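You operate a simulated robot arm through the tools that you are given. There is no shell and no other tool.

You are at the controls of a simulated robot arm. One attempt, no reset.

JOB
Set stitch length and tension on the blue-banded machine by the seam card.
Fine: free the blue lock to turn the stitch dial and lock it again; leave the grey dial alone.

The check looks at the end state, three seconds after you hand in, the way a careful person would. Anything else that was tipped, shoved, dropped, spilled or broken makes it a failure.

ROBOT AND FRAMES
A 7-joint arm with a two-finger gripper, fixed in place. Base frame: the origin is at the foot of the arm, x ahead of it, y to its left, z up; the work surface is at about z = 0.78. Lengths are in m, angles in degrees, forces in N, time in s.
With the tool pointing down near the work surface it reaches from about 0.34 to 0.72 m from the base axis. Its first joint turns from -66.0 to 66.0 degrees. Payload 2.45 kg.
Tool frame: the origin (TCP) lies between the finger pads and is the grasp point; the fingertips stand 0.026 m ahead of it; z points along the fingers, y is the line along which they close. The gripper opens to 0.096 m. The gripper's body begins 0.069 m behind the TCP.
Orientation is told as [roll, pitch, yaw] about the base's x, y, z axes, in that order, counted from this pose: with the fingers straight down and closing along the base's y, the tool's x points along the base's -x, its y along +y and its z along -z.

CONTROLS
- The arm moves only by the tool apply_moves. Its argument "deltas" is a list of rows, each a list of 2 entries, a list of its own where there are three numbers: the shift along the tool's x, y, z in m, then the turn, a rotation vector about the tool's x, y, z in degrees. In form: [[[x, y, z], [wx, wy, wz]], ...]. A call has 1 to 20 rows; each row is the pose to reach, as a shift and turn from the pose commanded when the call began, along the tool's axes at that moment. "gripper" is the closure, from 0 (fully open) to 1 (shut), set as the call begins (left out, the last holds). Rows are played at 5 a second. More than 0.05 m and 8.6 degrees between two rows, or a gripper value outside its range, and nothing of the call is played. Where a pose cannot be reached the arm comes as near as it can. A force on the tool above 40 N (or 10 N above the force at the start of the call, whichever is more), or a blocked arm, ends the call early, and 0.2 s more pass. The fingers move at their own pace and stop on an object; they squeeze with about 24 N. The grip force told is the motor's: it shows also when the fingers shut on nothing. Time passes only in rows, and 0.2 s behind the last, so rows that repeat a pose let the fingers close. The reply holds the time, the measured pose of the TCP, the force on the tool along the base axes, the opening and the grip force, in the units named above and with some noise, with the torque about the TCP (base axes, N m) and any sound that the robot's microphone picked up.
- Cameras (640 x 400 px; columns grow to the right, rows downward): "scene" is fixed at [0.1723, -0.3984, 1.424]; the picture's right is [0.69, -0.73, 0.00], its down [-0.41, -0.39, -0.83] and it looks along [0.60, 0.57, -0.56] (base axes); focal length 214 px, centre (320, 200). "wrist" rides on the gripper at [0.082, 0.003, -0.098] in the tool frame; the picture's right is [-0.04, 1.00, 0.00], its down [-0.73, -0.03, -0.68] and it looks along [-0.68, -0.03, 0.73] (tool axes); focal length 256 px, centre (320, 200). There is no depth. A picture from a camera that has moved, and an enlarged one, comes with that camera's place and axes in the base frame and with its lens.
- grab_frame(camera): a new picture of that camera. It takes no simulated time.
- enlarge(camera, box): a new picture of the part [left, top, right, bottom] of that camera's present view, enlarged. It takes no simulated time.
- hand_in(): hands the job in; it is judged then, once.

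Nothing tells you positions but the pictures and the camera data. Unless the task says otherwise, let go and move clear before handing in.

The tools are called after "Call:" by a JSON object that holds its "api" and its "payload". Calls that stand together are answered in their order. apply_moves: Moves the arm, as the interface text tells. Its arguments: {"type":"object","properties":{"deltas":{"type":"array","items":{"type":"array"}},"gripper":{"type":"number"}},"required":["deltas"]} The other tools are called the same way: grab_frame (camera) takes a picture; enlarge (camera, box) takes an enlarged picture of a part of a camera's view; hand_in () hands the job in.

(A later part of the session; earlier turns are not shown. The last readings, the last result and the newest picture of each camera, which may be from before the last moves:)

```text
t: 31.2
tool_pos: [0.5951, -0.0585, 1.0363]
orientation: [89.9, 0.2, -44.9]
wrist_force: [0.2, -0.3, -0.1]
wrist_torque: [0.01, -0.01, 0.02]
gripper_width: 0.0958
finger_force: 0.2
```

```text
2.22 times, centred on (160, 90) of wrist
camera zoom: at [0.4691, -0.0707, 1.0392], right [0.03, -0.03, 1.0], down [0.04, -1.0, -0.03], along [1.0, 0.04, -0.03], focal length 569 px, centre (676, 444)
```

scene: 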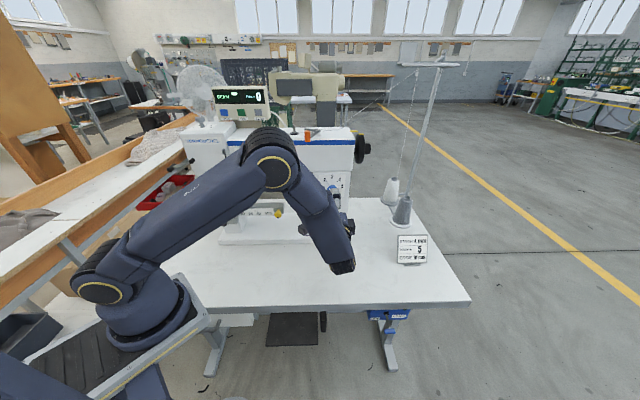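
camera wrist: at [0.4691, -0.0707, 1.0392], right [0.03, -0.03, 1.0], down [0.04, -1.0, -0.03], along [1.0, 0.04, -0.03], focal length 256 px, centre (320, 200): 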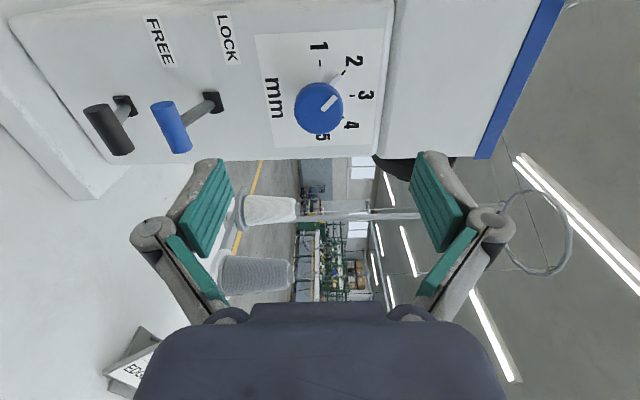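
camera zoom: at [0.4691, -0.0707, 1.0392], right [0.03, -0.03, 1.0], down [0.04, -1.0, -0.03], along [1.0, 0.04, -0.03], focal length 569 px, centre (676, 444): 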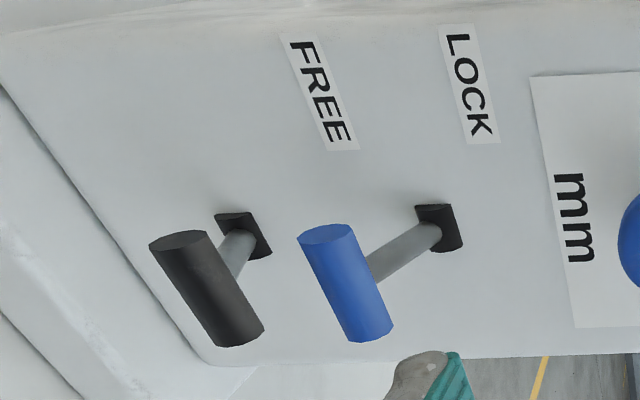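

I'll roll back to 0°, ready to grip the knob.

Call:
{"api": "apply_moves", "payload": {"deltas": [[[0, 0, 0], [0, 0, -8]], [[0, 0, 0], [0, 0, -16]], [[0, 0, 0], [0, 0, -24]], [[0, 0, 0], [0, 0, -32]], [[0, 0, 0], [0, 0, -40]], [[0, 0, 0], [0, 0, -48]], [[0, 0, 0], [0, 0, -56]], [[0, 0, 0], [0, 0, -64]], [[0, 0, 0], [0, 0, -72]], [[0, 0, 0], [0, 0, -80]], [[0, 0, 0], [0, 0, -88]], [[0, 0, 0], [0, 0, -90]], [[0, 0, 0], [0, 0, -90]]]}}

Call:
{"api": "grab_frame", "payload": {"camera": "wrist"}}

```text
t: 34.0
tool_pos: [0.5974, -0.0594, 1.0358]
orientation: [-26.3, -90.0, 71.4]
wrist_force: [0.0, 0.1, 0.2]
wrist_torque: [-0.02, 0.01, 0.02]
gripper_width: 0.0961
finger_force: 0.0
```

```text
taken
camera wrist: at [0.5251, -0.1258, 0.9542], right [-0.71, 0.71, 0.04], down [-0.46, -0.5, 0.73], along [0.54, 0.5, 0.68], focal length 256 px, centre (320, 200)
```

wrist: 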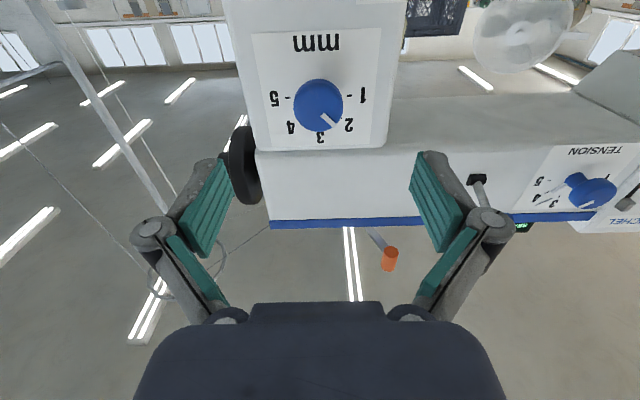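

I'm centred on the knob at s ≈ 0.464, z ≈ 1.036. I'll advance with the fingers open until the tips are around the knob, just short of the panel.

Call:
{"api": "apply_moves", "payload": {"deltas": [[[0, 0, 0.02], [0, 0, 0]], [[0, 0, 0.04], [0, 0, 0]], [[0, 0, 0.06], [0, 0, 0]], [[0, 0, 0.074], [0, 0, 0]], [[0, 0, 0.074], [0, 0, 0]]]}}

Call:
{"api": "grab_frame", "payload": {"camera": "wrist"}}

Call:
{"api": "enlarge", "payload": {"camera": "scene", "box": [290, 160, 370, 240]}}

```text
t: 35.2
tool_pos: [0.6483, -0.0066, 1.0357]
orientation: [22.1, -89.9, 23.0]
wrist_force: [0.4, 0.0, 0.2]
wrist_torque: [-0.02, 0.0, -0.01]
gripper_width: 0.0958
finger_force: 0.1
```

```text
taken
camera wrist: at [0.5774, -0.073, 0.9541], right [-0.71, 0.71, 0.04], down [-0.46, -0.5, 0.73], along [0.54, 0.5, 0.68], focal length 256 px, centre (320, 200)
```

wrist: 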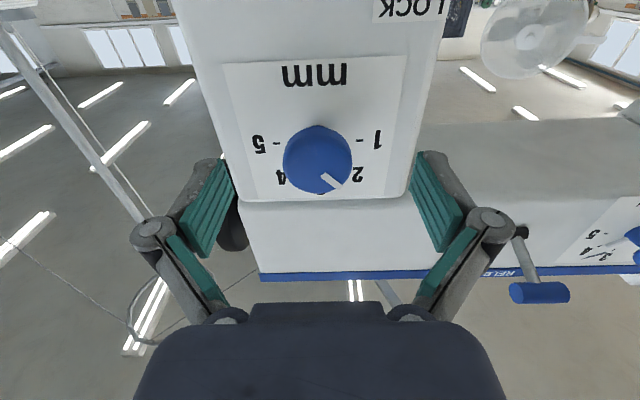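

```text
5.00 times, centred on (330, 200) of scene
camera zoom: at [0.1723, -0.3984, 1.424], right [0.69, -0.73, 0.0], down [-0.41, -0.39, -0.83], along [0.6, 0.57, -0.56], focal length 1072 px, centre (270, 200)
```

zoom: 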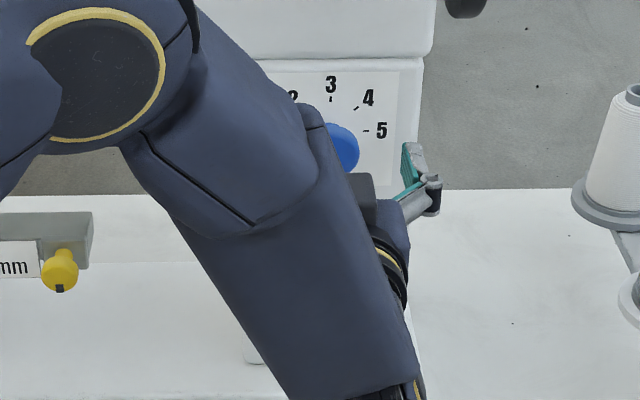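

The fingers straddle the knob nearly symmetrically. I'll nudge about 1.5 mm to centre, then close on it.

Call:
{"api": "apply_moves", "payload": {"deltas": [[[0, -0.0014, 0], [0, 0, 0]], [[0, -0.0014, 0], [0, 0, 0]], [[0, -0.0014, 0], [0, 0, 0]], [[0, -0.0014, 0], [0, 0, 0]], [[0, -0.0014, 0], [0, 0, 0]], [[0, -0.0014, 0], [0, 0, 0]]], "gripper": 1}}

Call:
{"api": "grab_frame", "payload": {"camera": "wrist"}}

```text
t: 36.6
tool_pos: [0.6495, -0.008, 1.0359]
orientation: [29.6, -89.8, 15.6]
wrist_force: [0.5, 0.1, -0.6]
wrist_torque: [0.08, -0.13, 0.05]
gripper_width: 0.0371
finger_force: 44.8
```

```text
taken
camera wrist: at [0.578, -0.0744, 0.9542], right [-0.71, 0.71, 0.04], down [-0.46, -0.5, 0.73], along [0.54, 0.5, 0.68], focal length 256 px, centre (320, 200)
```

wrist: 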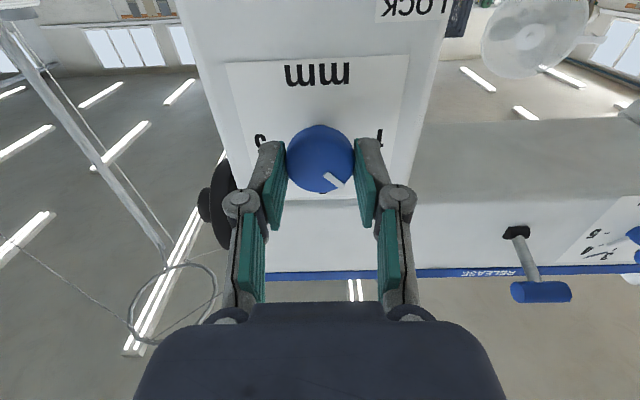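

I have a good grip on the knob at 37 mm width. I'll turn clockwise (+ about tool z), the first 45°.

Call:
{"api": "apply_moves", "payload": {"deltas": [[[0, 0, 0], [0, 0, 6]], [[0, 0, 0], [0, 0, 12]], [[0, 0, 0], [0, 0, 18]], [[0, 0, 0], [0, 0, 24]], [[0, 0, 0], [0, 0, 30]], [[0, 0, 0], [0, 0, 36]], [[0, 0, 0], [0, 0, 42]], [[0, 0, 0], [0, 0, 45]], [[0, 0, 0], [0, 0, 45]]]}}

Call:
{"api": "grab_frame", "payload": {"camera": "wrist"}}

```text
t: 38.6
tool_pos: [0.6513, -0.0087, 1.0361]
orientation: [89.8, -44.8, -44.9]
wrist_force: [12.2, 0.0, -4.3]
wrist_torque: [0.42, -0.35, -0.78]
gripper_width: 0.0372
finger_force: 45.2
```

```text
taken
camera wrist: at [0.5382, -0.0348, 0.9802], right [-0.48, 0.48, 0.74], down [-0.1, -0.86, 0.5], along [0.87, 0.17, 0.46], focal length 256 px, centre (320, 200)
```

wrist: 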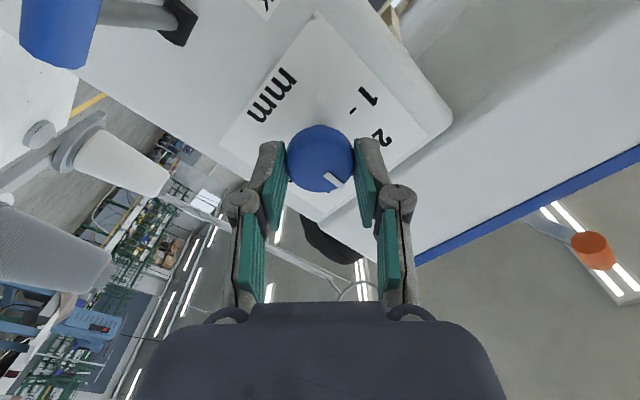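

The mark moved with the gripper, so the knob is turning at 45°. I'll continue the other 45°.

Call:
{"api": "apply_moves", "payload": {"deltas": [[[0, 0, 0], [0, 0, 6]], [[0, 0, 0], [0, 0, 12]], [[0, 0, 0], [0, 0, 18]], [[0, 0, 0], [0, 0, 24]], [[0, 0, 0], [0, 0, 30]], [[0, 0, 0], [0, 0, 36]], [[0, 0, 0], [0, 0, 42]], [[0, 0, 0], [0, 0, 45]], [[0, 0, 0], [0, 0, 45]]]}}

Call:
{"api": "grab_frame", "payload": {"camera": "wrist"}}

```text
t: 40.6
tool_pos: [0.6511, -0.0087, 1.0351]
orientation: [89.8, 0.3, -45.0]
wrist_force: [9.1, -13.0, -7.6]
wrist_torque: [-0.05, 0.11, 0.42]
gripper_width: 0.0371
finger_force: 45.0
```

```text
taken
camera wrist: at [0.5232, -0.0197, 1.0383], right [0.03, -0.03, 1.0], down [0.04, -1.0, -0.03], along [1.0, 0.04, -0.03], focal length 256 px, centre (320, 200)
```

wrist: 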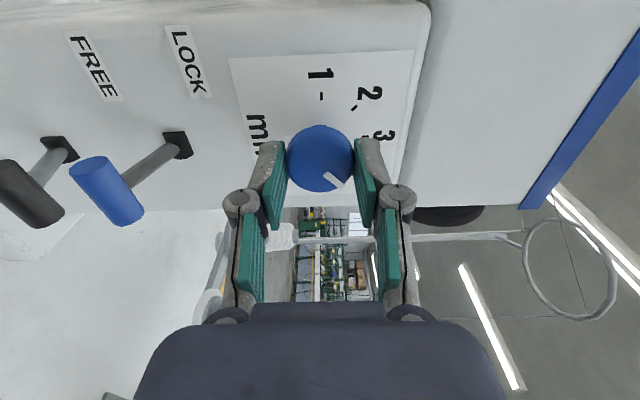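

The knob turned with the tool through the full 90°. I'll open the fingers, retract and read the dial.

Call:
{"api": "apply_moves", "payload": {"deltas": [[[0, 0, 0], [0, 0, 0]], [[0, 0, 0], [0, 0, 0]], [[0, 0, 0], [0, 0, 0]], [[0, 0, 0], [0, 0, 0]], [[0, 0, 0], [0, 0, 0]], [[0, 0, 0], [0, 0, 0]]], "gripper": 0}}

Call:
{"api": "apply_moves", "payload": {"deltas": [[[0, 0, -0.025], [0, 0, 0]], [[0, 0, -0.05], [0, 0, 0]], [[0, 0, -0.08], [0, 0, 0]], [[0, 0, -0.08], [0, 0, 0]]]}}

Call:
{"api": "enlarge", "payload": {"camera": "wrist", "box": [240, 20, 400, 160]}}

Call:
{"api": "enlarge", "payload": {"camera": "scene", "box": [290, 160, 370, 240]}}

```text
t: 42.0
tool_pos: [0.6498, -0.0075, 1.036]
orientation: [89.9, -0.1, -44.9]
wrist_force: [0.7, -0.1, 0.0]
wrist_torque: [0.02, 0.0, 0.0]
gripper_width: 0.0962
finger_force: 0.1
```

```text
t: 43.0
tool_pos: [0.5929, -0.0643, 1.0364]
orientation: [89.9, 0.0, -44.9]
wrist_force: [-1.0, -0.3, 1.0]
wrist_torque: [-0.03, 0.01, 0.01]
gripper_width: 0.0961
finger_force: 0.0
```

```text
2.86 times, centred on (320, 90) of wrist
camera zoom: at [0.4653, -0.0755, 1.0389], right [0.03, -0.03, 1.0], down [0.04, -1.0, -0.03], along [1.0, 0.04, -0.03], focal length 731 px, centre (320, 514)
```

zoom: 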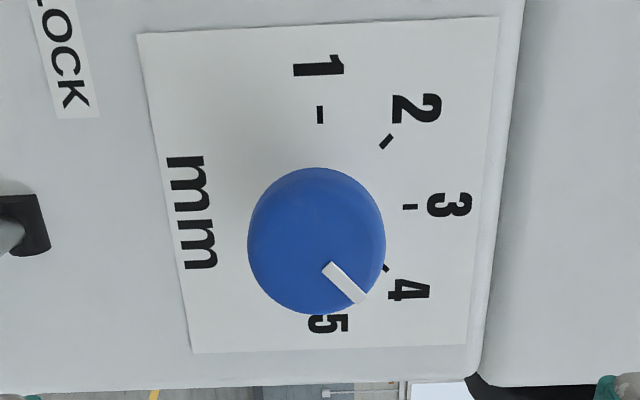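

```text
5.00 times, centred on (330, 200) of scene
camera zoom: at [0.1723, -0.3984, 1.424], right [0.69, -0.73, 0.0], down [-0.41, -0.39, -0.83], along [0.6, 0.57, -0.56], focal length 1072 px, centre (270, 200)
```

zoom: 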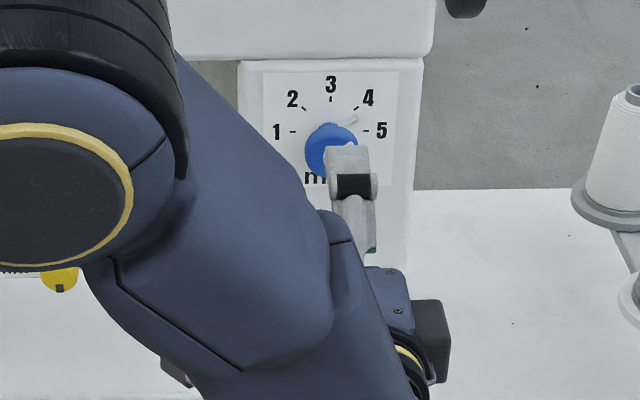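

The dial looks near 4, but I want a frontal reading before locking. I'll roll back and tilt for the straight-on view that worked earlier.

Call:
{"api": "apply_moves", "payload": {"deltas": [[[0, 0, -0.005], [0, 0, -8]], [[0, 0, -0.01], [0, 0, -16]], [[0, 0, -0.015], [0, 0, -24]], [[0, 0, -0.02], [0, 0, -32]], [[0, 0, -0.025], [0, 0, -40]], [[0, 0, -0.03], [0, 0, -48]], [[0, 0, -0.035], [0, 0, -56]], [[0, 0, -0.04], [0, 0, -64]], [[0, 0, -0.045], [0, 0, -72]], [[0, 0, -0.045], [0, 0, -80]], [[0, 0, -0.045], [0, 0, -88]], [[0, 0, -0.045], [0, 0, -90]], [[0, 0, -0.045], [0, 0, -90]]]}}

Call:
{"api": "apply_moves", "payload": {"deltas": [[[0, 0, 0], [0, 8, 0]], [[0, 0, 0], [0, 16, 0]], [[0, 0, 0], [0, 24, 0]], [[0, 0, 0], [0, 32, 0]], [[0, 0, 0], [0, 40, 0]], [[0, 0, 0], [0, 44, 0]], [[0, 0, 0], [0, 44, 0]]]}}

Call:
{"api": "grab_frame", "payload": {"camera": "wrist"}}

Call:
{"api": "enlarge", "payload": {"camera": "wrist", "box": [270, 140, 370, 240]}}

```text
t: 45.8
tool_pos: [0.5621, -0.0969, 1.0346]
orientation: [-18.3, -89.8, 63.5]
wrist_force: [0.4, -0.1, -0.3]
wrist_torque: [-0.01, 0.02, 0.01]
gripper_width: 0.0962
finger_force: 0.1
```

```text
t: 47.4
tool_pos: [0.5611, -0.0974, 1.0346]
orientation: [0.0, -45.9, 45.0]
wrist_force: [-0.7, -0.2, 0.1]
wrist_torque: [0.01, 0.04, 0.01]
gripper_width: 0.0958
finger_force: 0.0
```

```text
taken
camera wrist: at [0.4691, -0.1842, 1.0455], right [-0.69, 0.73, 0.03], down [0.04, 0.0, 1.0], along [0.73, 0.69, -0.02], focal length 256 px, centre (320, 200)
```

wrist: 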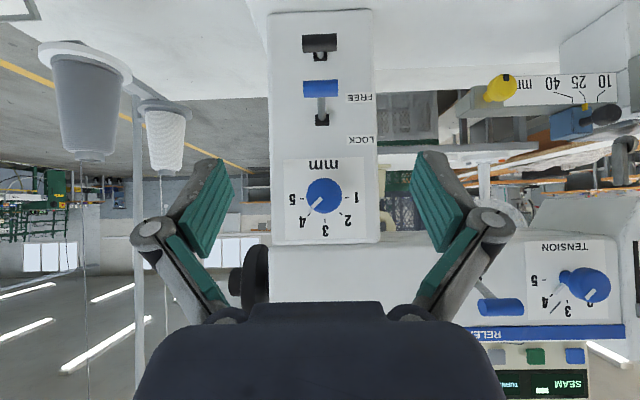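

```text
4.00 times, centred on (320, 190) of wrist
camera zoom: at [0.4691, -0.1842, 1.0455], right [-0.69, 0.73, 0.03], down [0.04, 0.0, 1.0], along [0.73, 0.69, -0.02], focal length 1024 px, centre (320, 240)
```

zoom: 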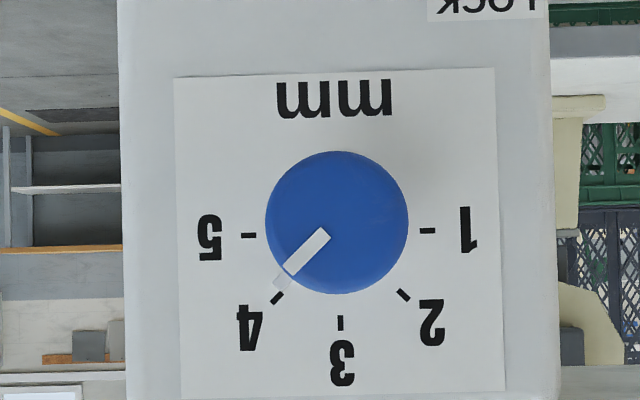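

The pointer looks at or slightly beyond 4. I'll zoom in tighter to measure it.

Call:
{"api": "enlarge", "payload": {"camera": "wrist", "box": [290, 170, 360, 226]}}

Call:
{"api": "enlarge", "payload": {"camera": "wrist", "box": [520, 230, 620, 330]}}

Call:
{"api": "enlarge", "payload": {"camera": "wrist", "box": [280, 20, 380, 160]}}

Call:
{"api": "enlarge", "payload": {"camera": "scene", "box": [300, 160, 370, 240]}}

```text
7.14 times, centred on (325, 198) of wrist
camera zoom: at [0.4691, -0.1842, 1.0455], right [-0.69, 0.73, 0.03], down [0.04, 0.0, 1.0], along [0.73, 0.69, -0.02], focal length 1828 px, centre (284, 214)
```

zoom: 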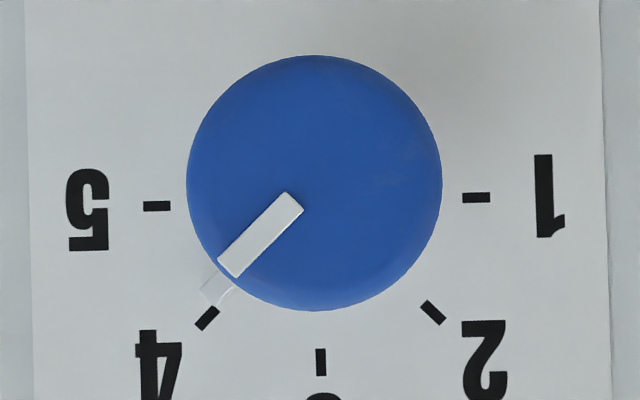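

```text
4.00 times, centred on (570, 280) of wrist
camera zoom: at [0.4691, -0.1842, 1.0455], right [-0.69, 0.73, 0.03], down [0.04, 0.0, 1.0], along [0.73, 0.69, -0.02], focal length 1024 px, centre (-680, -120)
```

zoom: 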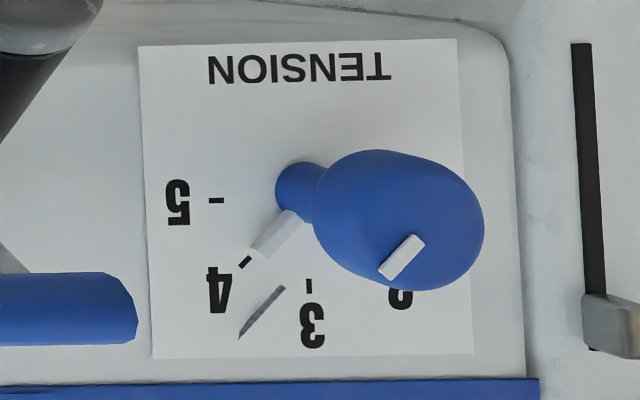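

```text
2.86 times, centred on (330, 90) of wrist
camera zoom: at [0.4691, -0.1842, 1.0455], right [-0.69, 0.73, 0.03], down [0.04, 0.0, 1.0], along [0.73, 0.69, -0.02], focal length 731 px, centre (291, 514)
```

zoom: 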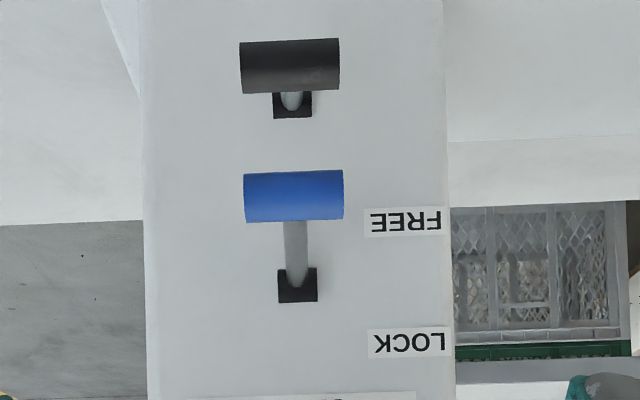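

```text
5.00 times, centred on (335, 200) of scene
camera zoom: at [0.1723, -0.3984, 1.424], right [0.69, -0.73, 0.0], down [-0.41, -0.39, -0.83], along [0.6, 0.57, -0.56], focal length 1072 px, centre (245, 200)
```

zoom: 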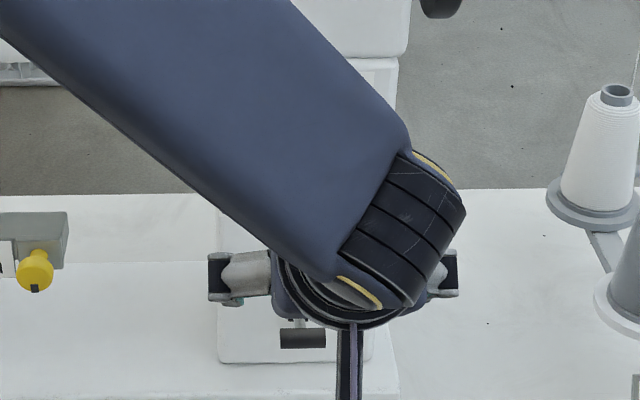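

The stitch stripe reads about 47° against 45° for the 4 mark, i.e. 4.04, which is good. To relock, I'll use roll +90° with the fingers about 36 mm open. That puts the lower finger in the gap between the blue and black handles so it can lift the blue one. First back to horizontal.

Call:
{"api": "apply_moves", "payload": {"deltas": [[[0, 0, 0], [0, -8, 0]], [[0, 0, 0], [0, -16, 0]], [[0, 0, 0], [0, -24, 0]], [[0, 0, 0], [0, -32, 0]], [[0, 0, 0], [0, -40, 0]], [[0, 0, 0], [0, -44, 0]], [[0, 0, 0], [0, -44, 0]]]}}

Call:
{"api": "apply_moves", "payload": {"deltas": [[[0, 0, 0.005], [0, 0, 8]], [[0, 0, 0.01], [0, 0, 16]], [[0, 0, 0.015], [0, 0, 24]], [[0, 0, 0.02], [0, 0, 32]], [[0, 0, 0.025], [0, 0, 40]], [[0, 0, 0.03], [0, 0, 48]], [[0, 0, 0.035], [0, 0, 56]], [[0, 0, 0.04], [0, 0, 64]], [[0, 0, 0.045], [0, 0, 72]], [[0, 0, 0.045], [0, 0, 80]], [[0, 0, 0.045], [0, 0, 88]], [[0, 0, 0.045], [0, 0, 90]], [[0, 0, 0.045], [0, 0, 90]]], "gripper": 0.625}}

```text
t: 49.0
tool_pos: [0.562, -0.0964, 1.0362]
orientation: [151.1, -90.0, -106.0]
wrist_force: [0.1, -0.2, 0.1]
wrist_torque: [-0.01, 0.0, 0.0]
gripper_width: 0.0962
finger_force: 0.1
```

```text
t: 51.8
tool_pos: [0.5931, -0.0642, 1.0356]
orientation: [90.0, 0.1, -44.9]
wrist_force: [-0.2, 0.3, -0.5]
wrist_torque: [-0.01, 0.01, 0.0]
gripper_width: 0.036
finger_force: 0.1
```

Roll and opening are set. I'll lower to the lock handle height at the standoff depth.

Call:
{"api": "apply_moves", "payload": {"deltas": [[[0, -0.03, 0], [0, 0, 0]], [[0, -0.06, 0], [0, 0, 0]], [[0, -0.09, 0], [0, 0, 0]], [[0, -0.107, 0], [0, 0, 0]], [[0, -0.107, 0], [0, 0, 0]]]}}

Call:
{"api": "grab_frame", "payload": {"camera": "wrist"}}

Call:
{"api": "grab_frame", "payload": {"camera": "scene"}}

```text
t: 53.0
tool_pos: [0.5933, -0.0634, 0.9302]
orientation: [89.9, -0.1, -44.9]
wrist_force: [0.2, -0.5, -0.2]
wrist_torque: [0.01, -0.01, 0.05]
gripper_width: 0.036
finger_force: 0.0
```

```text
taken
camera wrist: at [0.4661, -0.0741, 0.9322], right [0.03, -0.03, 1.0], down [0.04, -1.0, -0.03], along [1.0, 0.04, -0.03], focal length 256 px, centre (320, 200)
```

wrist: 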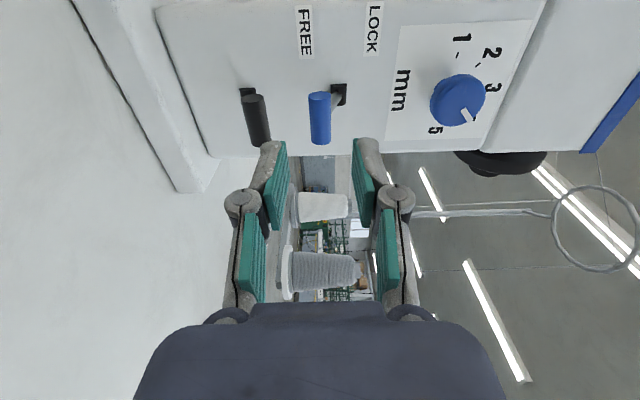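

```text
taken
```

scene: 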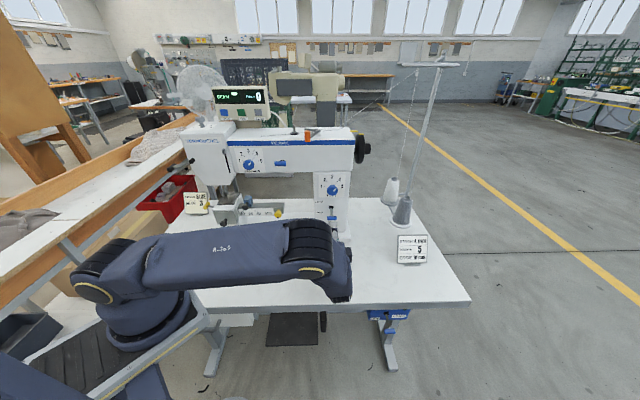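

The blue handle sits between the open fingers, with the black handle outside the lower one. I'll raise 3 mm and approach halfway to check clearance.

Call:
{"api": "apply_moves", "payload": {"deltas": [[[0, 0.003, 0.01], [0, 0, 0]], [[0, 0.003, 0.025], [0, 0, 0]], [[0, 0.003, 0.04], [0, 0, 0]], [[0, 0.003, 0.04], [0, 0, 0]]]}}

Call:
{"api": "grab_frame", "payload": {"camera": "wrist"}}

Call:
{"api": "enlarge", "payload": {"camera": "wrist", "box": [200, 80, 420, 240]}}

```text
t: 54.0
tool_pos: [0.6212, -0.0353, 0.9319]
orientation: [89.9, 0.0, -44.9]
wrist_force: [-0.7, -0.3, -0.5]
wrist_torque: [-0.01, 0.0, -0.01]
gripper_width: 0.036
finger_force: 0.1
```

```text
taken
camera wrist: at [0.4943, -0.0464, 0.9347], right [0.03, -0.03, 1.0], down [0.04, -1.0, -0.03], along [1.0, 0.04, -0.03], focal length 256 px, centre (320, 200)
```

wrist: 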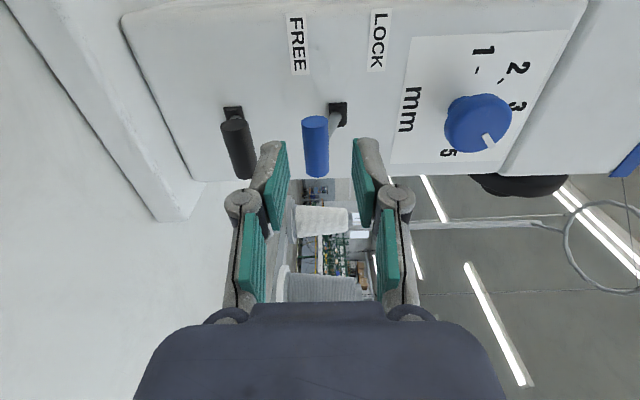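

```text
2.50 times, centred on (310, 160) of wrist
camera zoom: at [0.4943, -0.0464, 0.9347], right [0.03, -0.03, 1.0], down [0.04, -1.0, -0.03], along [1.0, 0.04, -0.03], focal length 640 px, centre (345, 300)
```

zoom: 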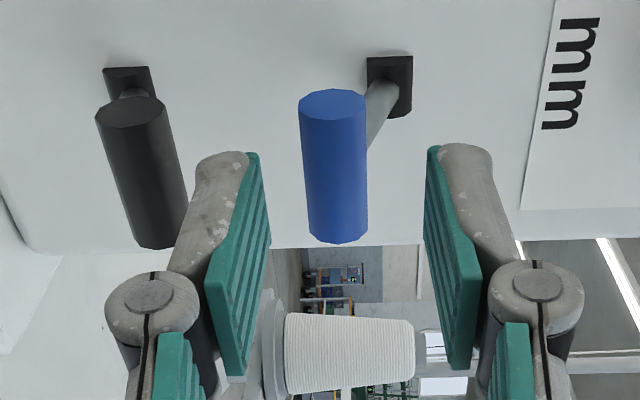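

Clearances look fine on both sides. I'll advance the last 3 cm so the fingertips pass beyond the handle.

Call:
{"api": "apply_moves", "payload": {"deltas": [[[0, 0, 0.01], [0, 0, 0]], [[0, 0, 0.02], [0, 0, 0]], [[0, 0, 0.03], [0, 0, 0]], [[0, 0, 0.03], [0, 0, 0]]]}}

Call:
{"api": "enlarge", "payload": {"camera": "wrist", "box": [200, 80, 420, 240]}}

```text
t: 55.0
tool_pos: [0.643, -0.0155, 0.9324]
orientation: [89.9, 0.1, -44.9]
wrist_force: [0.0, -0.2, 0.1]
wrist_torque: [-0.02, 0.01, 0.01]
gripper_width: 0.0361
finger_force: 0.1
```

```text
2.50 times, centred on (310, 160) of wrist
camera zoom: at [0.515, -0.0263, 0.9346], right [0.03, -0.03, 1.0], down [0.04, -1.0, -0.03], along [1.0, 0.04, -0.03], focal length 640 px, centre (345, 300)
```

zoom: 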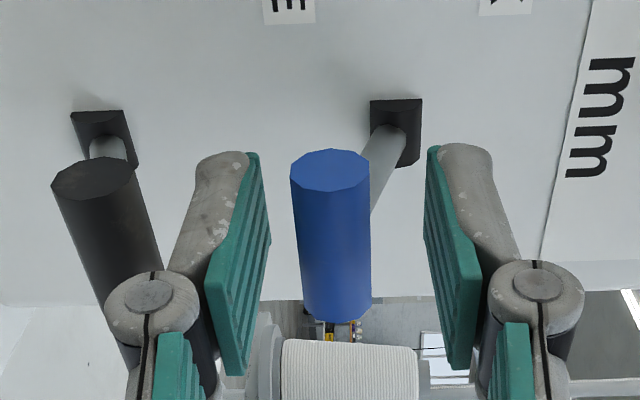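

The fingers bracket the blue handle with no contact on the black one. I'll raise gently to lift the lever.

Call:
{"api": "apply_moves", "payload": {"deltas": [[[0, 0.005, 0], [0, 0, 0]], [[0, 0.01, 0], [0, 0, 0]], [[0, 0.015, 0], [0, 0, 0]], [[0, 0.02, 0], [0, 0, 0]], [[0, 0.025, 0], [0, 0, 0]], [[0, 0.03, 0], [0, 0, 0]]]}}

Call:
{"api": "enlarge", "payload": {"camera": "wrist", "box": [200, 80, 420, 240]}}

```text
t: 56.4
tool_pos: [0.6428, -0.0155, 0.9623]
orientation: [89.9, 0.1, -44.9]
wrist_force: [-0.6, -0.3, -1.7]
wrist_torque: [-0.04, 0.02, 0.01]
gripper_width: 0.0374
finger_force: 1.0
```

```text
2.50 times, centred on (310, 160) of wrist
camera zoom: at [0.5152, -0.0266, 0.9652], right [0.03, -0.03, 1.0], down [0.04, -1.0, -0.03], along [1.0, 0.04, -0.03], focal length 640 px, centre (345, 300)
```

zoom: 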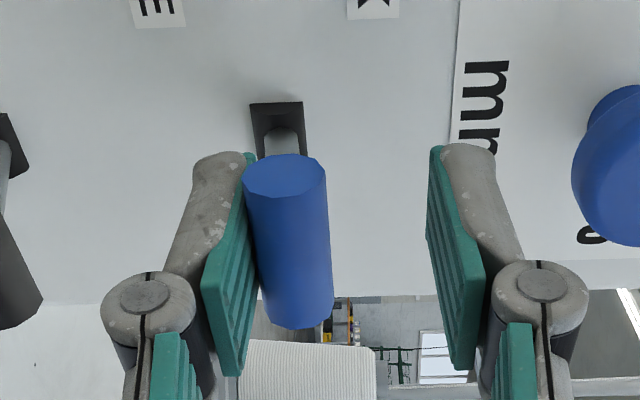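

The lever is lifting. I'll continue up to the LOCK stop in small steps.

Call:
{"api": "apply_moves", "payload": {"deltas": [[[0, 0.003, 0], [0, 0, 0]], [[0, 0.006, 0], [0, 0, 0]], [[0, 0.009, 0], [0, 0, 0]]]}}

Call:
{"api": "enlarge", "payload": {"camera": "wrist", "box": [200, 80, 420, 240]}}

```text
t: 57.2
tool_pos: [0.6429, -0.0151, 0.9695]
orientation: [89.8, 0.1, -44.8]
wrist_force: [-1.1, 0.2, -3.4]
wrist_torque: [-0.05, 0.08, 0.0]
gripper_width: 0.0382
finger_force: 1.4
```

```text
2.50 times, centred on (310, 160) of wrist
camera zoom: at [0.5154, -0.0265, 0.9733], right [0.03, -0.03, 1.0], down [0.04, -1.0, -0.03], along [1.0, 0.04, -0.03], focal length 640 px, centre (345, 300)
```

zoom: 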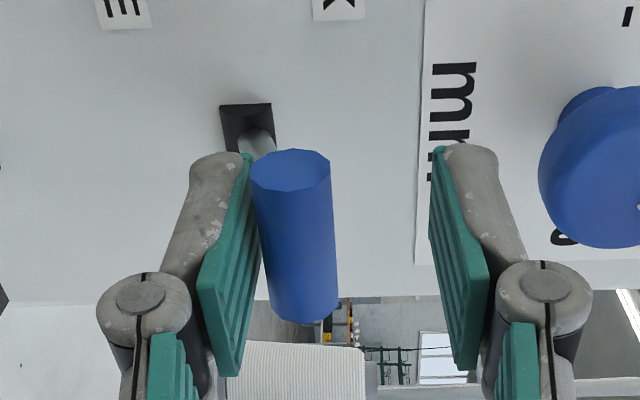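

The handle estimate is now about 0.960, matching the original LOCK position. I'll push slightly further to confirm it's against the stop.

Call:
{"api": "apply_moves", "payload": {"deltas": [[[0, 0.003, 0], [0, 0, 0]], [[0, 0.005, 0], [0, 0, 0]]]}}

Call:
{"api": "enlarge", "payload": {"camera": "wrist", "box": [200, 80, 420, 240]}}

```text
t: 57.8
tool_pos: [0.6417, -0.0151, 0.9736]
orientation: [89.8, 0.0, -44.9]
wrist_force: [1.0, -0.3, -13.8]
wrist_torque: [-0.24, 0.21, -0.07]
gripper_width: 0.0445
finger_force: 6.4
```

```text
2.50 times, centred on (310, 160) of wrist
camera zoom: at [0.515, -0.0267, 0.9774], right [0.03, -0.03, 1.0], down [0.04, -1.0, -0.03], along [1.0, 0.04, -0.03], focal length 640 px, centre (345, 300)
```

zoom: 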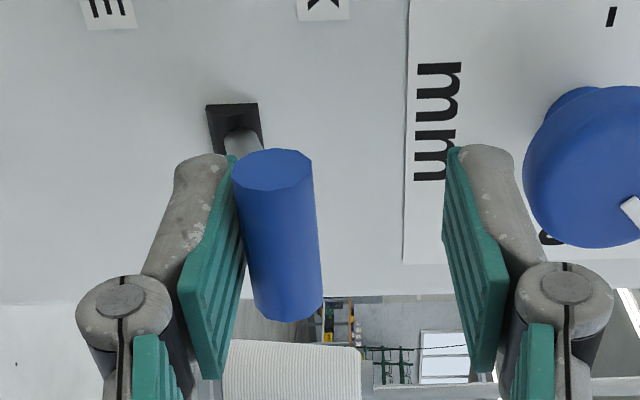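

13.8 N with no further lever travel means it's at the LOCK stop. I'll lower a little to unload, then retract.

Call:
{"api": "apply_moves", "payload": {"deltas": [[[0, -0.005, 0], [0, 0, 0]], [[0, -0.011, 0], [0, 0, 0]], [[0, -0.011, 0], [0, 0, 0]], [[0, -0.011, -0.02], [0, 0, 0]], [[0, -0.011, -0.045], [0, 0, 0]], [[0, -0.011, -0.07], [0, 0, 0]], [[0, -0.011, -0.07], [0, 0, 0]]]}}

Call:
{"api": "grab_frame", "payload": {"camera": "wrist"}}

Call:
{"api": "enlarge", "payload": {"camera": "wrist", "box": [160, 0, 500, 180]}}

Call:
{"api": "grab_frame", "payload": {"camera": "scene"}}

```text
t: 59.4
tool_pos: [0.5951, -0.064, 0.9637]
orientation: [89.9, 0.0, -44.9]
wrist_force: [0.7, 0.0, 0.1]
wrist_torque: [0.01, 0.0, -0.01]
gripper_width: 0.0359
finger_force: 0.1
```

```text
taken
camera wrist: at [0.4673, -0.0763, 0.9674], right [0.03, -0.03, 1.0], down [0.04, -1.0, -0.03], along [1.0, 0.04, -0.03], focal length 256 px, centre (320, 200)
```

wrist: 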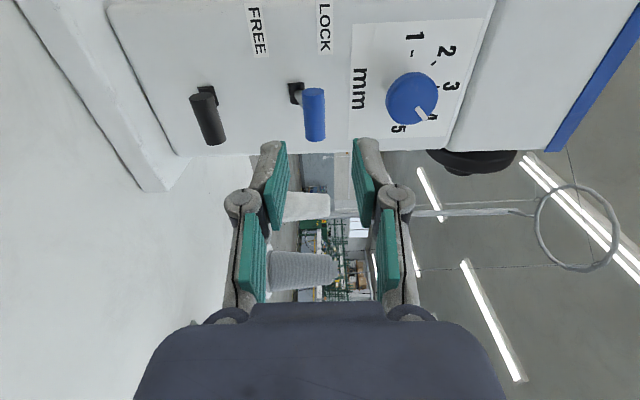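

```text
1.88 times, centred on (330, 90) of wrist
camera zoom: at [0.4673, -0.0763, 0.9674], right [0.03, -0.03, 1.0], down [0.04, -1.0, -0.03], along [1.0, 0.04, -0.03], focal length 482 px, centre (301, 407)
```

zoom: 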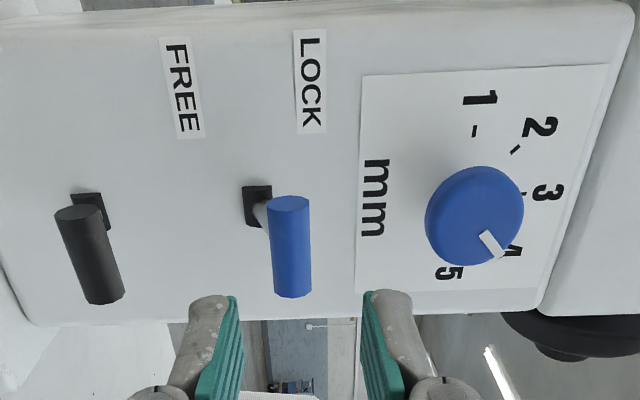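

```text
taken
```

scene: 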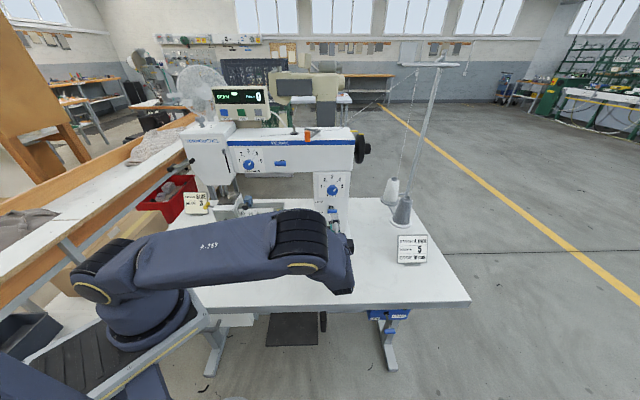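

The lock is back in LOCK. Next is the tension dial near s ≈ 0.195, z ≈ 1.136. I'll rise at this standoff with the gripper opening, then move left in steps.

Call:
{"api": "apply_moves", "payload": {"deltas": [[[0, 0.03, 0], [0, 0, 0]], [[0, 0.06, 0], [0, 0, 0]], [[0, 0.09, 0], [0, 0, 0]], [[0, 0.12, 0], [0, 0, 0]], [[0, 0.15, 0], [0, 0, 0]], [[0, 0.172, 0], [0, 0, 0]], [[0, 0.172, 0], [0, 0, 0]]], "gripper": 0}}

Call:
{"api": "apply_moves", "payload": {"deltas": [[[0.03, 0, -0.005], [0, 0, 0]], [[0.06, 0, -0.005], [0, 0, 0]], [[0.09, 0, -0.005], [0, 0, 0]]]}}

Call:
{"api": "grab_frame", "payload": {"camera": "wrist"}}

Call:
{"api": "grab_frame", "payload": {"camera": "scene"}}

```text
t: 61.0
tool_pos: [0.5954, -0.0652, 1.1366]
orientation: [89.9, 0.2, -44.9]
wrist_force: [0.8, -0.2, -0.8]
wrist_torque: [-0.01, 0.0, -0.01]
gripper_width: 0.0963
finger_force: 0.1
```

```text
t: 61.8
tool_pos: [0.5278, -0.004, 1.1372]
orientation: [89.8, 0.0, -44.9]
wrist_force: [-0.2, 1.0, 0.0]
wrist_torque: [-0.03, -0.03, 0.0]
gripper_width: 0.0958
finger_force: 0.1
```

```text
taken
camera wrist: at [0.3996, -0.0156, 1.1399], right [0.03, -0.03, 1.0], down [0.04, -1.0, -0.03], along [1.0, 0.04, -0.03], focal length 256 px, centre (320, 200)
```

wrist: 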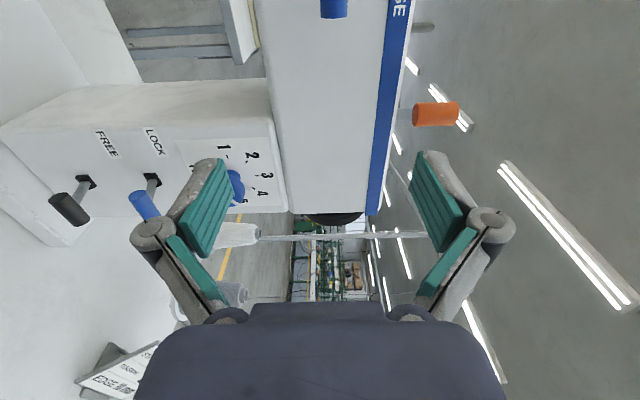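

```text
taken
```

scene: 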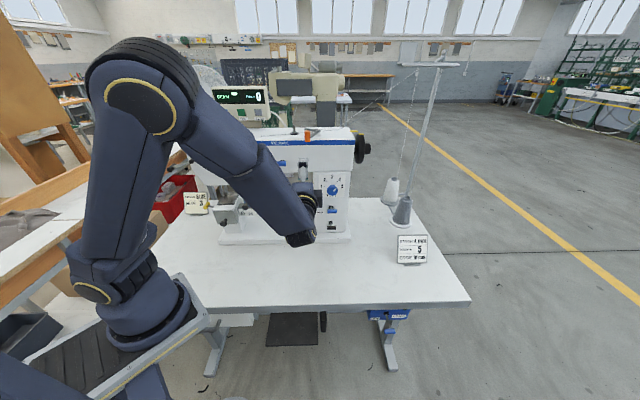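

Motion is smooth so far. I'll continue left toward the tension dial.

Call:
{"api": "apply_moves", "payload": {"deltas": [[[0.03, 0, 0], [0, 0, 0]], [[0.06, 0, 0], [0, 0, 0]], [[0.09, 0, 0], [0, 0, 0]], [[0.09, 0, 0], [0, 0, 0]]]}}

Call:
{"api": "grab_frame", "payload": {"camera": "wrist"}}

```text
t: 62.8
tool_pos: [0.4729, 0.0536, 1.137]
orientation: [89.7, 0.0, -44.8]
wrist_force: [1.3, 0.0, 0.8]
wrist_torque: [0.02, -0.01, -0.01]
gripper_width: 0.0963
finger_force: 0.0
out of reach, approached as far as the arm can: row 3, 4
```

```text
taken
camera wrist: at [0.3447, 0.0423, 1.1393], right [0.03, -0.03, 1.0], down [0.04, -1.0, -0.03], along [1.0, 0.04, -0.03], focal length 256 px, centre (320, 200)
```

wrist: 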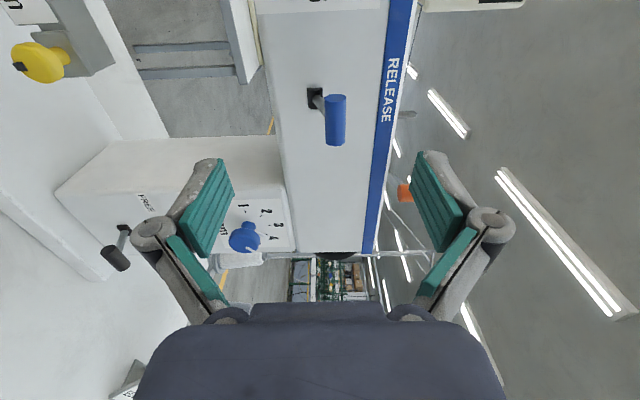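

The arm hit a reach limit at roll 90° near s ≈ 0.30. I'll roll back to 0°, clear of the face, and continue left in that orientation.

Call:
{"api": "apply_moves", "payload": {"deltas": [[[0, 0, 0], [0, 0, -8]], [[0, 0, 0], [0, 0, -16]], [[0, 0, 0], [0, 0, -24]], [[0, 0, 0], [0, 0, -32]], [[0, 0, 0], [0, 0, -40]], [[0, 0, 0], [0, 0, -45]], [[0, 0, 0], [0, 0, -45]]]}}

Call:
{"api": "apply_moves", "payload": {"deltas": [[[0, 0, 0], [0, 0, -8]], [[0, 0, 0], [0, 0, -16]], [[0, 0, 0], [0, 0, -24]], [[0, 0, 0], [0, 0, -32]], [[0, 0, 0], [0, 0, -40]], [[0, 0, 0], [0, 0, -45]], [[0, 0, 0], [0, 0, -45]]]}}

Call:
{"api": "grab_frame", "payload": {"camera": "wrist"}}

```text
t: 64.4
tool_pos: [0.4731, 0.0548, 1.137]
orientation: [90.0, -45.1, -44.7]
wrist_force: [-0.4, 1.6, 0.2]
wrist_torque: [0.04, 0.02, 0.04]
gripper_width: 0.0961
finger_force: 0.0
```

```text
t: 66.0
tool_pos: [0.4707, 0.0548, 1.1361]
orientation: [-26.2, -89.8, 71.4]
wrist_force: [-0.3, 0.1, 0.1]
wrist_torque: [0.01, 0.03, 0.03]
gripper_width: 0.096
finger_force: 0.1
```

```text
taken
camera wrist: at [0.4006, -0.0128, 1.0548], right [-0.71, 0.7, 0.04], down [-0.46, -0.5, 0.73], along [0.54, 0.5, 0.68], focal length 256 px, centre (320, 200)
```

wrist: 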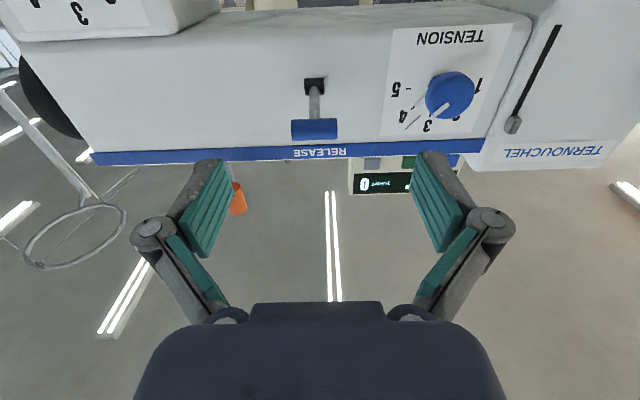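

Roll 0° works here. I'll continue left toward the tension knob in small steps.

Call:
{"api": "apply_moves", "payload": {"deltas": [[[0, 0.025, 0], [0, 0, 0]], [[0, 0.05, 0], [0, 0, 0]], [[0, 0.075, 0], [0, 0, 0]], [[0, 0.098, 0], [0, 0, 0]], [[0, 0.098, 0], [0, 0, 0]]]}}

Call:
{"api": "grab_frame", "payload": {"camera": "wrist"}}

Call:
{"api": "grab_frame", "payload": {"camera": "scene"}}

```text
t: 67.2
tool_pos: [0.4887, 0.0998, 1.141]
orientation: [20.5, -90.0, 24.9]
wrist_force: [0.6, 0.6, -0.9]
wrist_torque: [0.0, 0.03, 0.0]
gripper_width: 0.096
finger_force: 0.1
out of reach, approached as far as the arm can: row 1, 2, 3, 4, 5
```

```text
taken
camera wrist: at [0.4163, 0.0326, 1.0599], right [-0.71, 0.7, 0.04], down [-0.46, -0.5, 0.73], along [0.54, 0.5, 0.68], focal length 256 px, centre (320, 200)
```

wrist: 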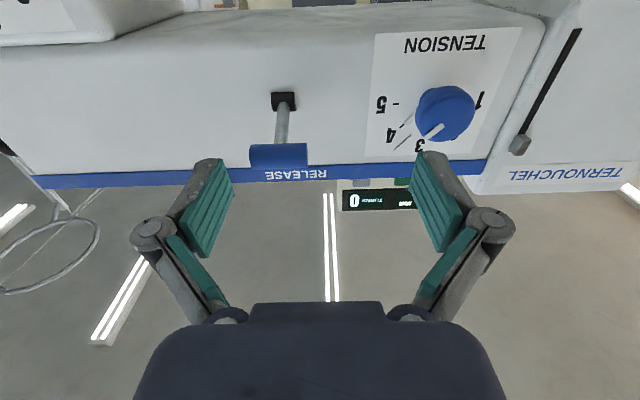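

```text
taken
```

scene: 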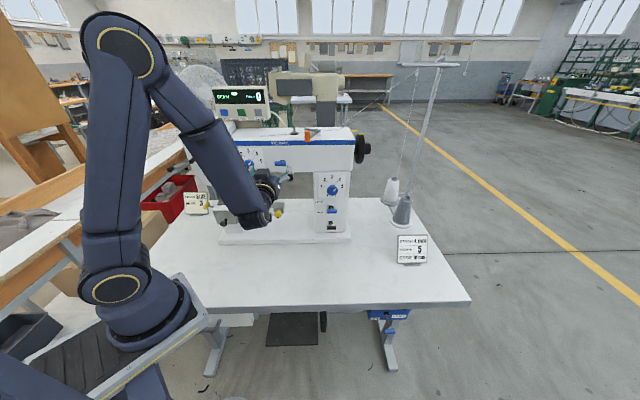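

At roll 0° the arm can't hold this close in, and it drifted forward near the RELEASE lever, with no contact. I'll tilt the tool slightly down first to get out of the limit, then back away.

Call:
{"api": "apply_moves", "payload": {"deltas": [[[0, 0, 0], [0, 7, 0]], [[0, 0, 0], [0, 14, 0]], [[0, 0, 0], [0, 20, 0]], [[0, 0, 0], [0, 20, 0]]]}}

Call:
{"api": "grab_frame", "payload": {"camera": "wrist"}}

```text
t: 68.2
tool_pos: [0.4868, 0.0975, 1.1413]
orientation: [0.1, -69.9, 44.9]
wrist_force: [-0.2, -0.1, -0.5]
wrist_torque: [0.02, -0.02, -0.02]
gripper_width: 0.096
finger_force: 0.0
```

```text
taken
camera wrist: at [0.3987, 0.0158, 1.0982], right [-0.7, 0.72, 0.04], down [-0.25, -0.29, 0.92], along [0.67, 0.63, 0.38], focal length 256 px, centre (320, 200)
```

wrist: 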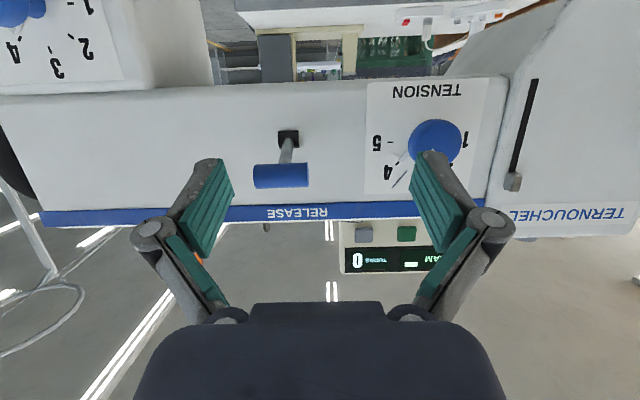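

Tilted 20° down the arm is comfortable and holds position. I'll retract along −d, then go left.

Call:
{"api": "apply_moves", "payload": {"deltas": [[[0.007, 0, -0.019], [0, 0, 0]], [[0.014, 0, -0.038], [0, 0, 0]], [[0.014, 0, -0.038], [0, 0, 0]]]}}

```text
t: 69.0
tool_pos: [0.4552, 0.0678, 1.1408]
orientation: [0.2, -69.9, 45.0]
wrist_force: [0.5, 0.4, 0.4]
wrist_torque: [0.05, -0.02, 0.02]
gripper_width: 0.0961
finger_force: 0.0
```

Retracted cleanly to d ≈ 0.37. I'll move left to in front of the tension knob.

Call:
{"api": "apply_moves", "payload": {"deltas": [[[0, 0.02, 0], [0, 0, 0]], [[0, 0.04, 0], [0, 0, 0]], [[0, 0.06, 0], [0, 0, 0]], [[0, 0.079, 0], [0, 0, 0]], [[0, 0.079, 0], [0, 0, 0]]]}}

Call:
{"api": "grab_frame", "payload": {"camera": "wrist"}}

Call:
{"api": "grab_frame", "payload": {"camera": "scene"}}

```text
t: 70.2
tool_pos: [0.4519, 0.1187, 1.1716]
orientation: [0.2, -69.9, 45.0]
wrist_force: [0.7, -0.4, -0.7]
wrist_torque: [-0.03, -0.01, 0.03]
gripper_width: 0.0962
finger_force: 0.1
out of reach, approached as far as the arm can: row 1, 2, 3, 4, 5
```

```text
taken
camera wrist: at [0.3651, 0.0361, 1.129], right [-0.7, 0.71, 0.04], down [-0.25, -0.29, 0.92], along [0.67, 0.63, 0.38], focal length 256 px, centre (320, 200)
```

wrist: 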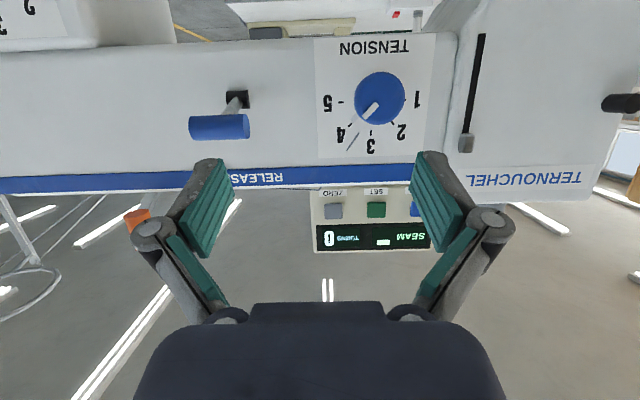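

```text
taken
```

scene: 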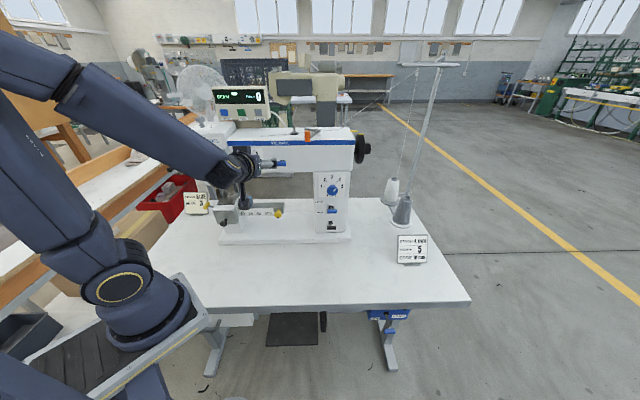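

The arm changed its elbow shape and drifted to s ≈ 0.236, d ≈ 0.40, z ≈ 1.17, without touching anything. I'll try smaller leftward steps from here.

Call:
{"api": "apply_moves", "payload": {"deltas": [[[0, 0.015, 0], [0, 0, 0]], [[0, 0.03, 0], [0, 0, 0]], [[0, 0.04, 0], [0, 0, 0]], [[0, 0.04, 0], [0, 0, 0]]]}}

Call:
{"api": "grab_frame", "payload": {"camera": "wrist"}}

Call:
{"api": "grab_frame", "payload": {"camera": "scene"}}

```text
t: 71.2
tool_pos: [0.4453, 0.1464, 1.1868]
orientation: [0.1, -69.9, 45.0]
wrist_force: [0.2, 0.9, -0.1]
wrist_torque: [-0.01, 0.0, -0.01]
gripper_width: 0.096
finger_force: 0.0
out of reach, approached as far as the arm can: row 1, 2, 3, 4
```

```text
taken
camera wrist: at [0.3572, 0.0645, 1.144], right [-0.7, 0.71, 0.04], down [-0.25, -0.29, 0.92], along [0.67, 0.63, 0.38], focal length 256 px, centre (320, 200)
```

wrist: 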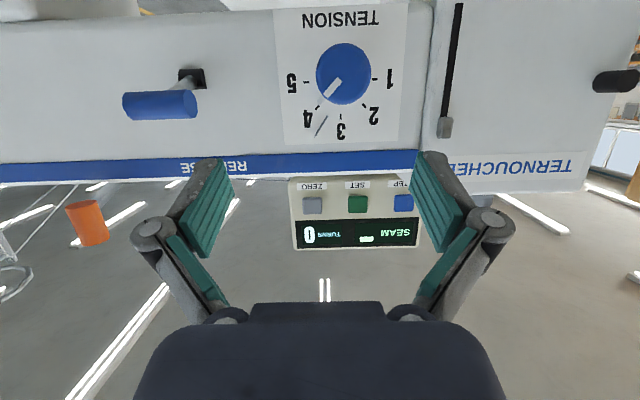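

```text
taken
```

scene: 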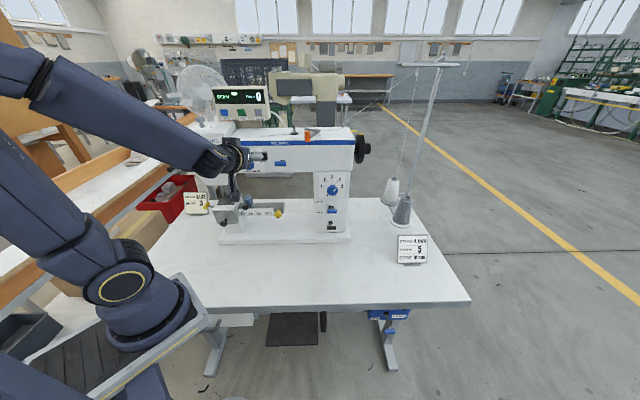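

The arm is limited by minimum folding when the tool is horizontal this close in. A tool tilted about 30° down can still grip the knob's left and right sides and turn about the knob axis. I'll check the head clearance and knob shape in this frontal view.

Call:
{"api": "enlarge", "payload": {"camera": "wrist", "box": [260, 0, 500, 200]}}

Call:
{"api": "enlarge", "payload": {"camera": "scene", "box": [170, 110, 300, 220]}}

```text
2.00 times, centred on (380, 100) of wrist
camera zoom: at [0.3572, 0.0645, 1.144], right [-0.7, 0.71, 0.04], down [-0.25, -0.29, 0.92], along [0.67, 0.63, 0.38], focal length 512 px, centre (200, 400)
```

zoom: 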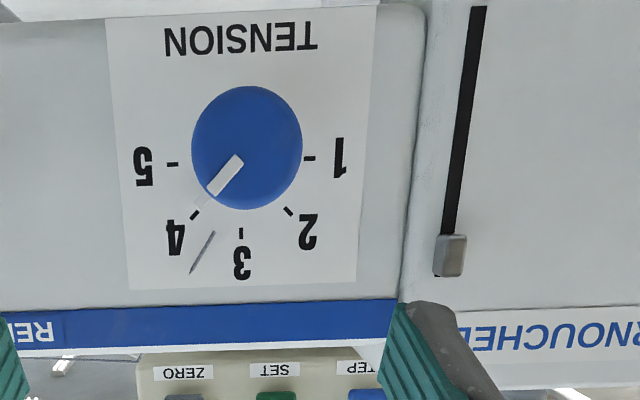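

```text
3.64 times, centred on (235, 165) of scene
camera zoom: at [0.1723, -0.3984, 1.424], right [0.69, -0.73, 0.0], down [-0.41, -0.39, -0.83], along [0.6, 0.57, -0.56], focal length 780 px, centre (629, 327)
```

zoom: 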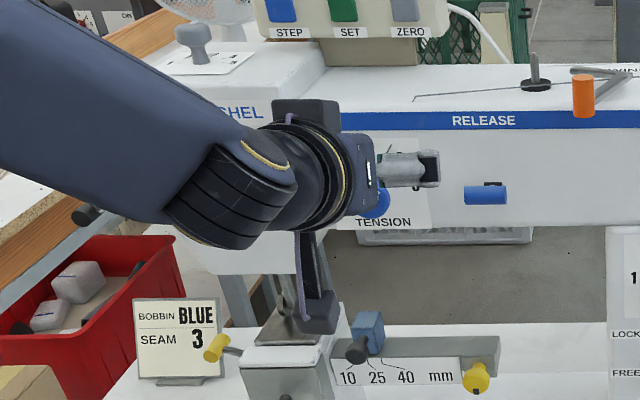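

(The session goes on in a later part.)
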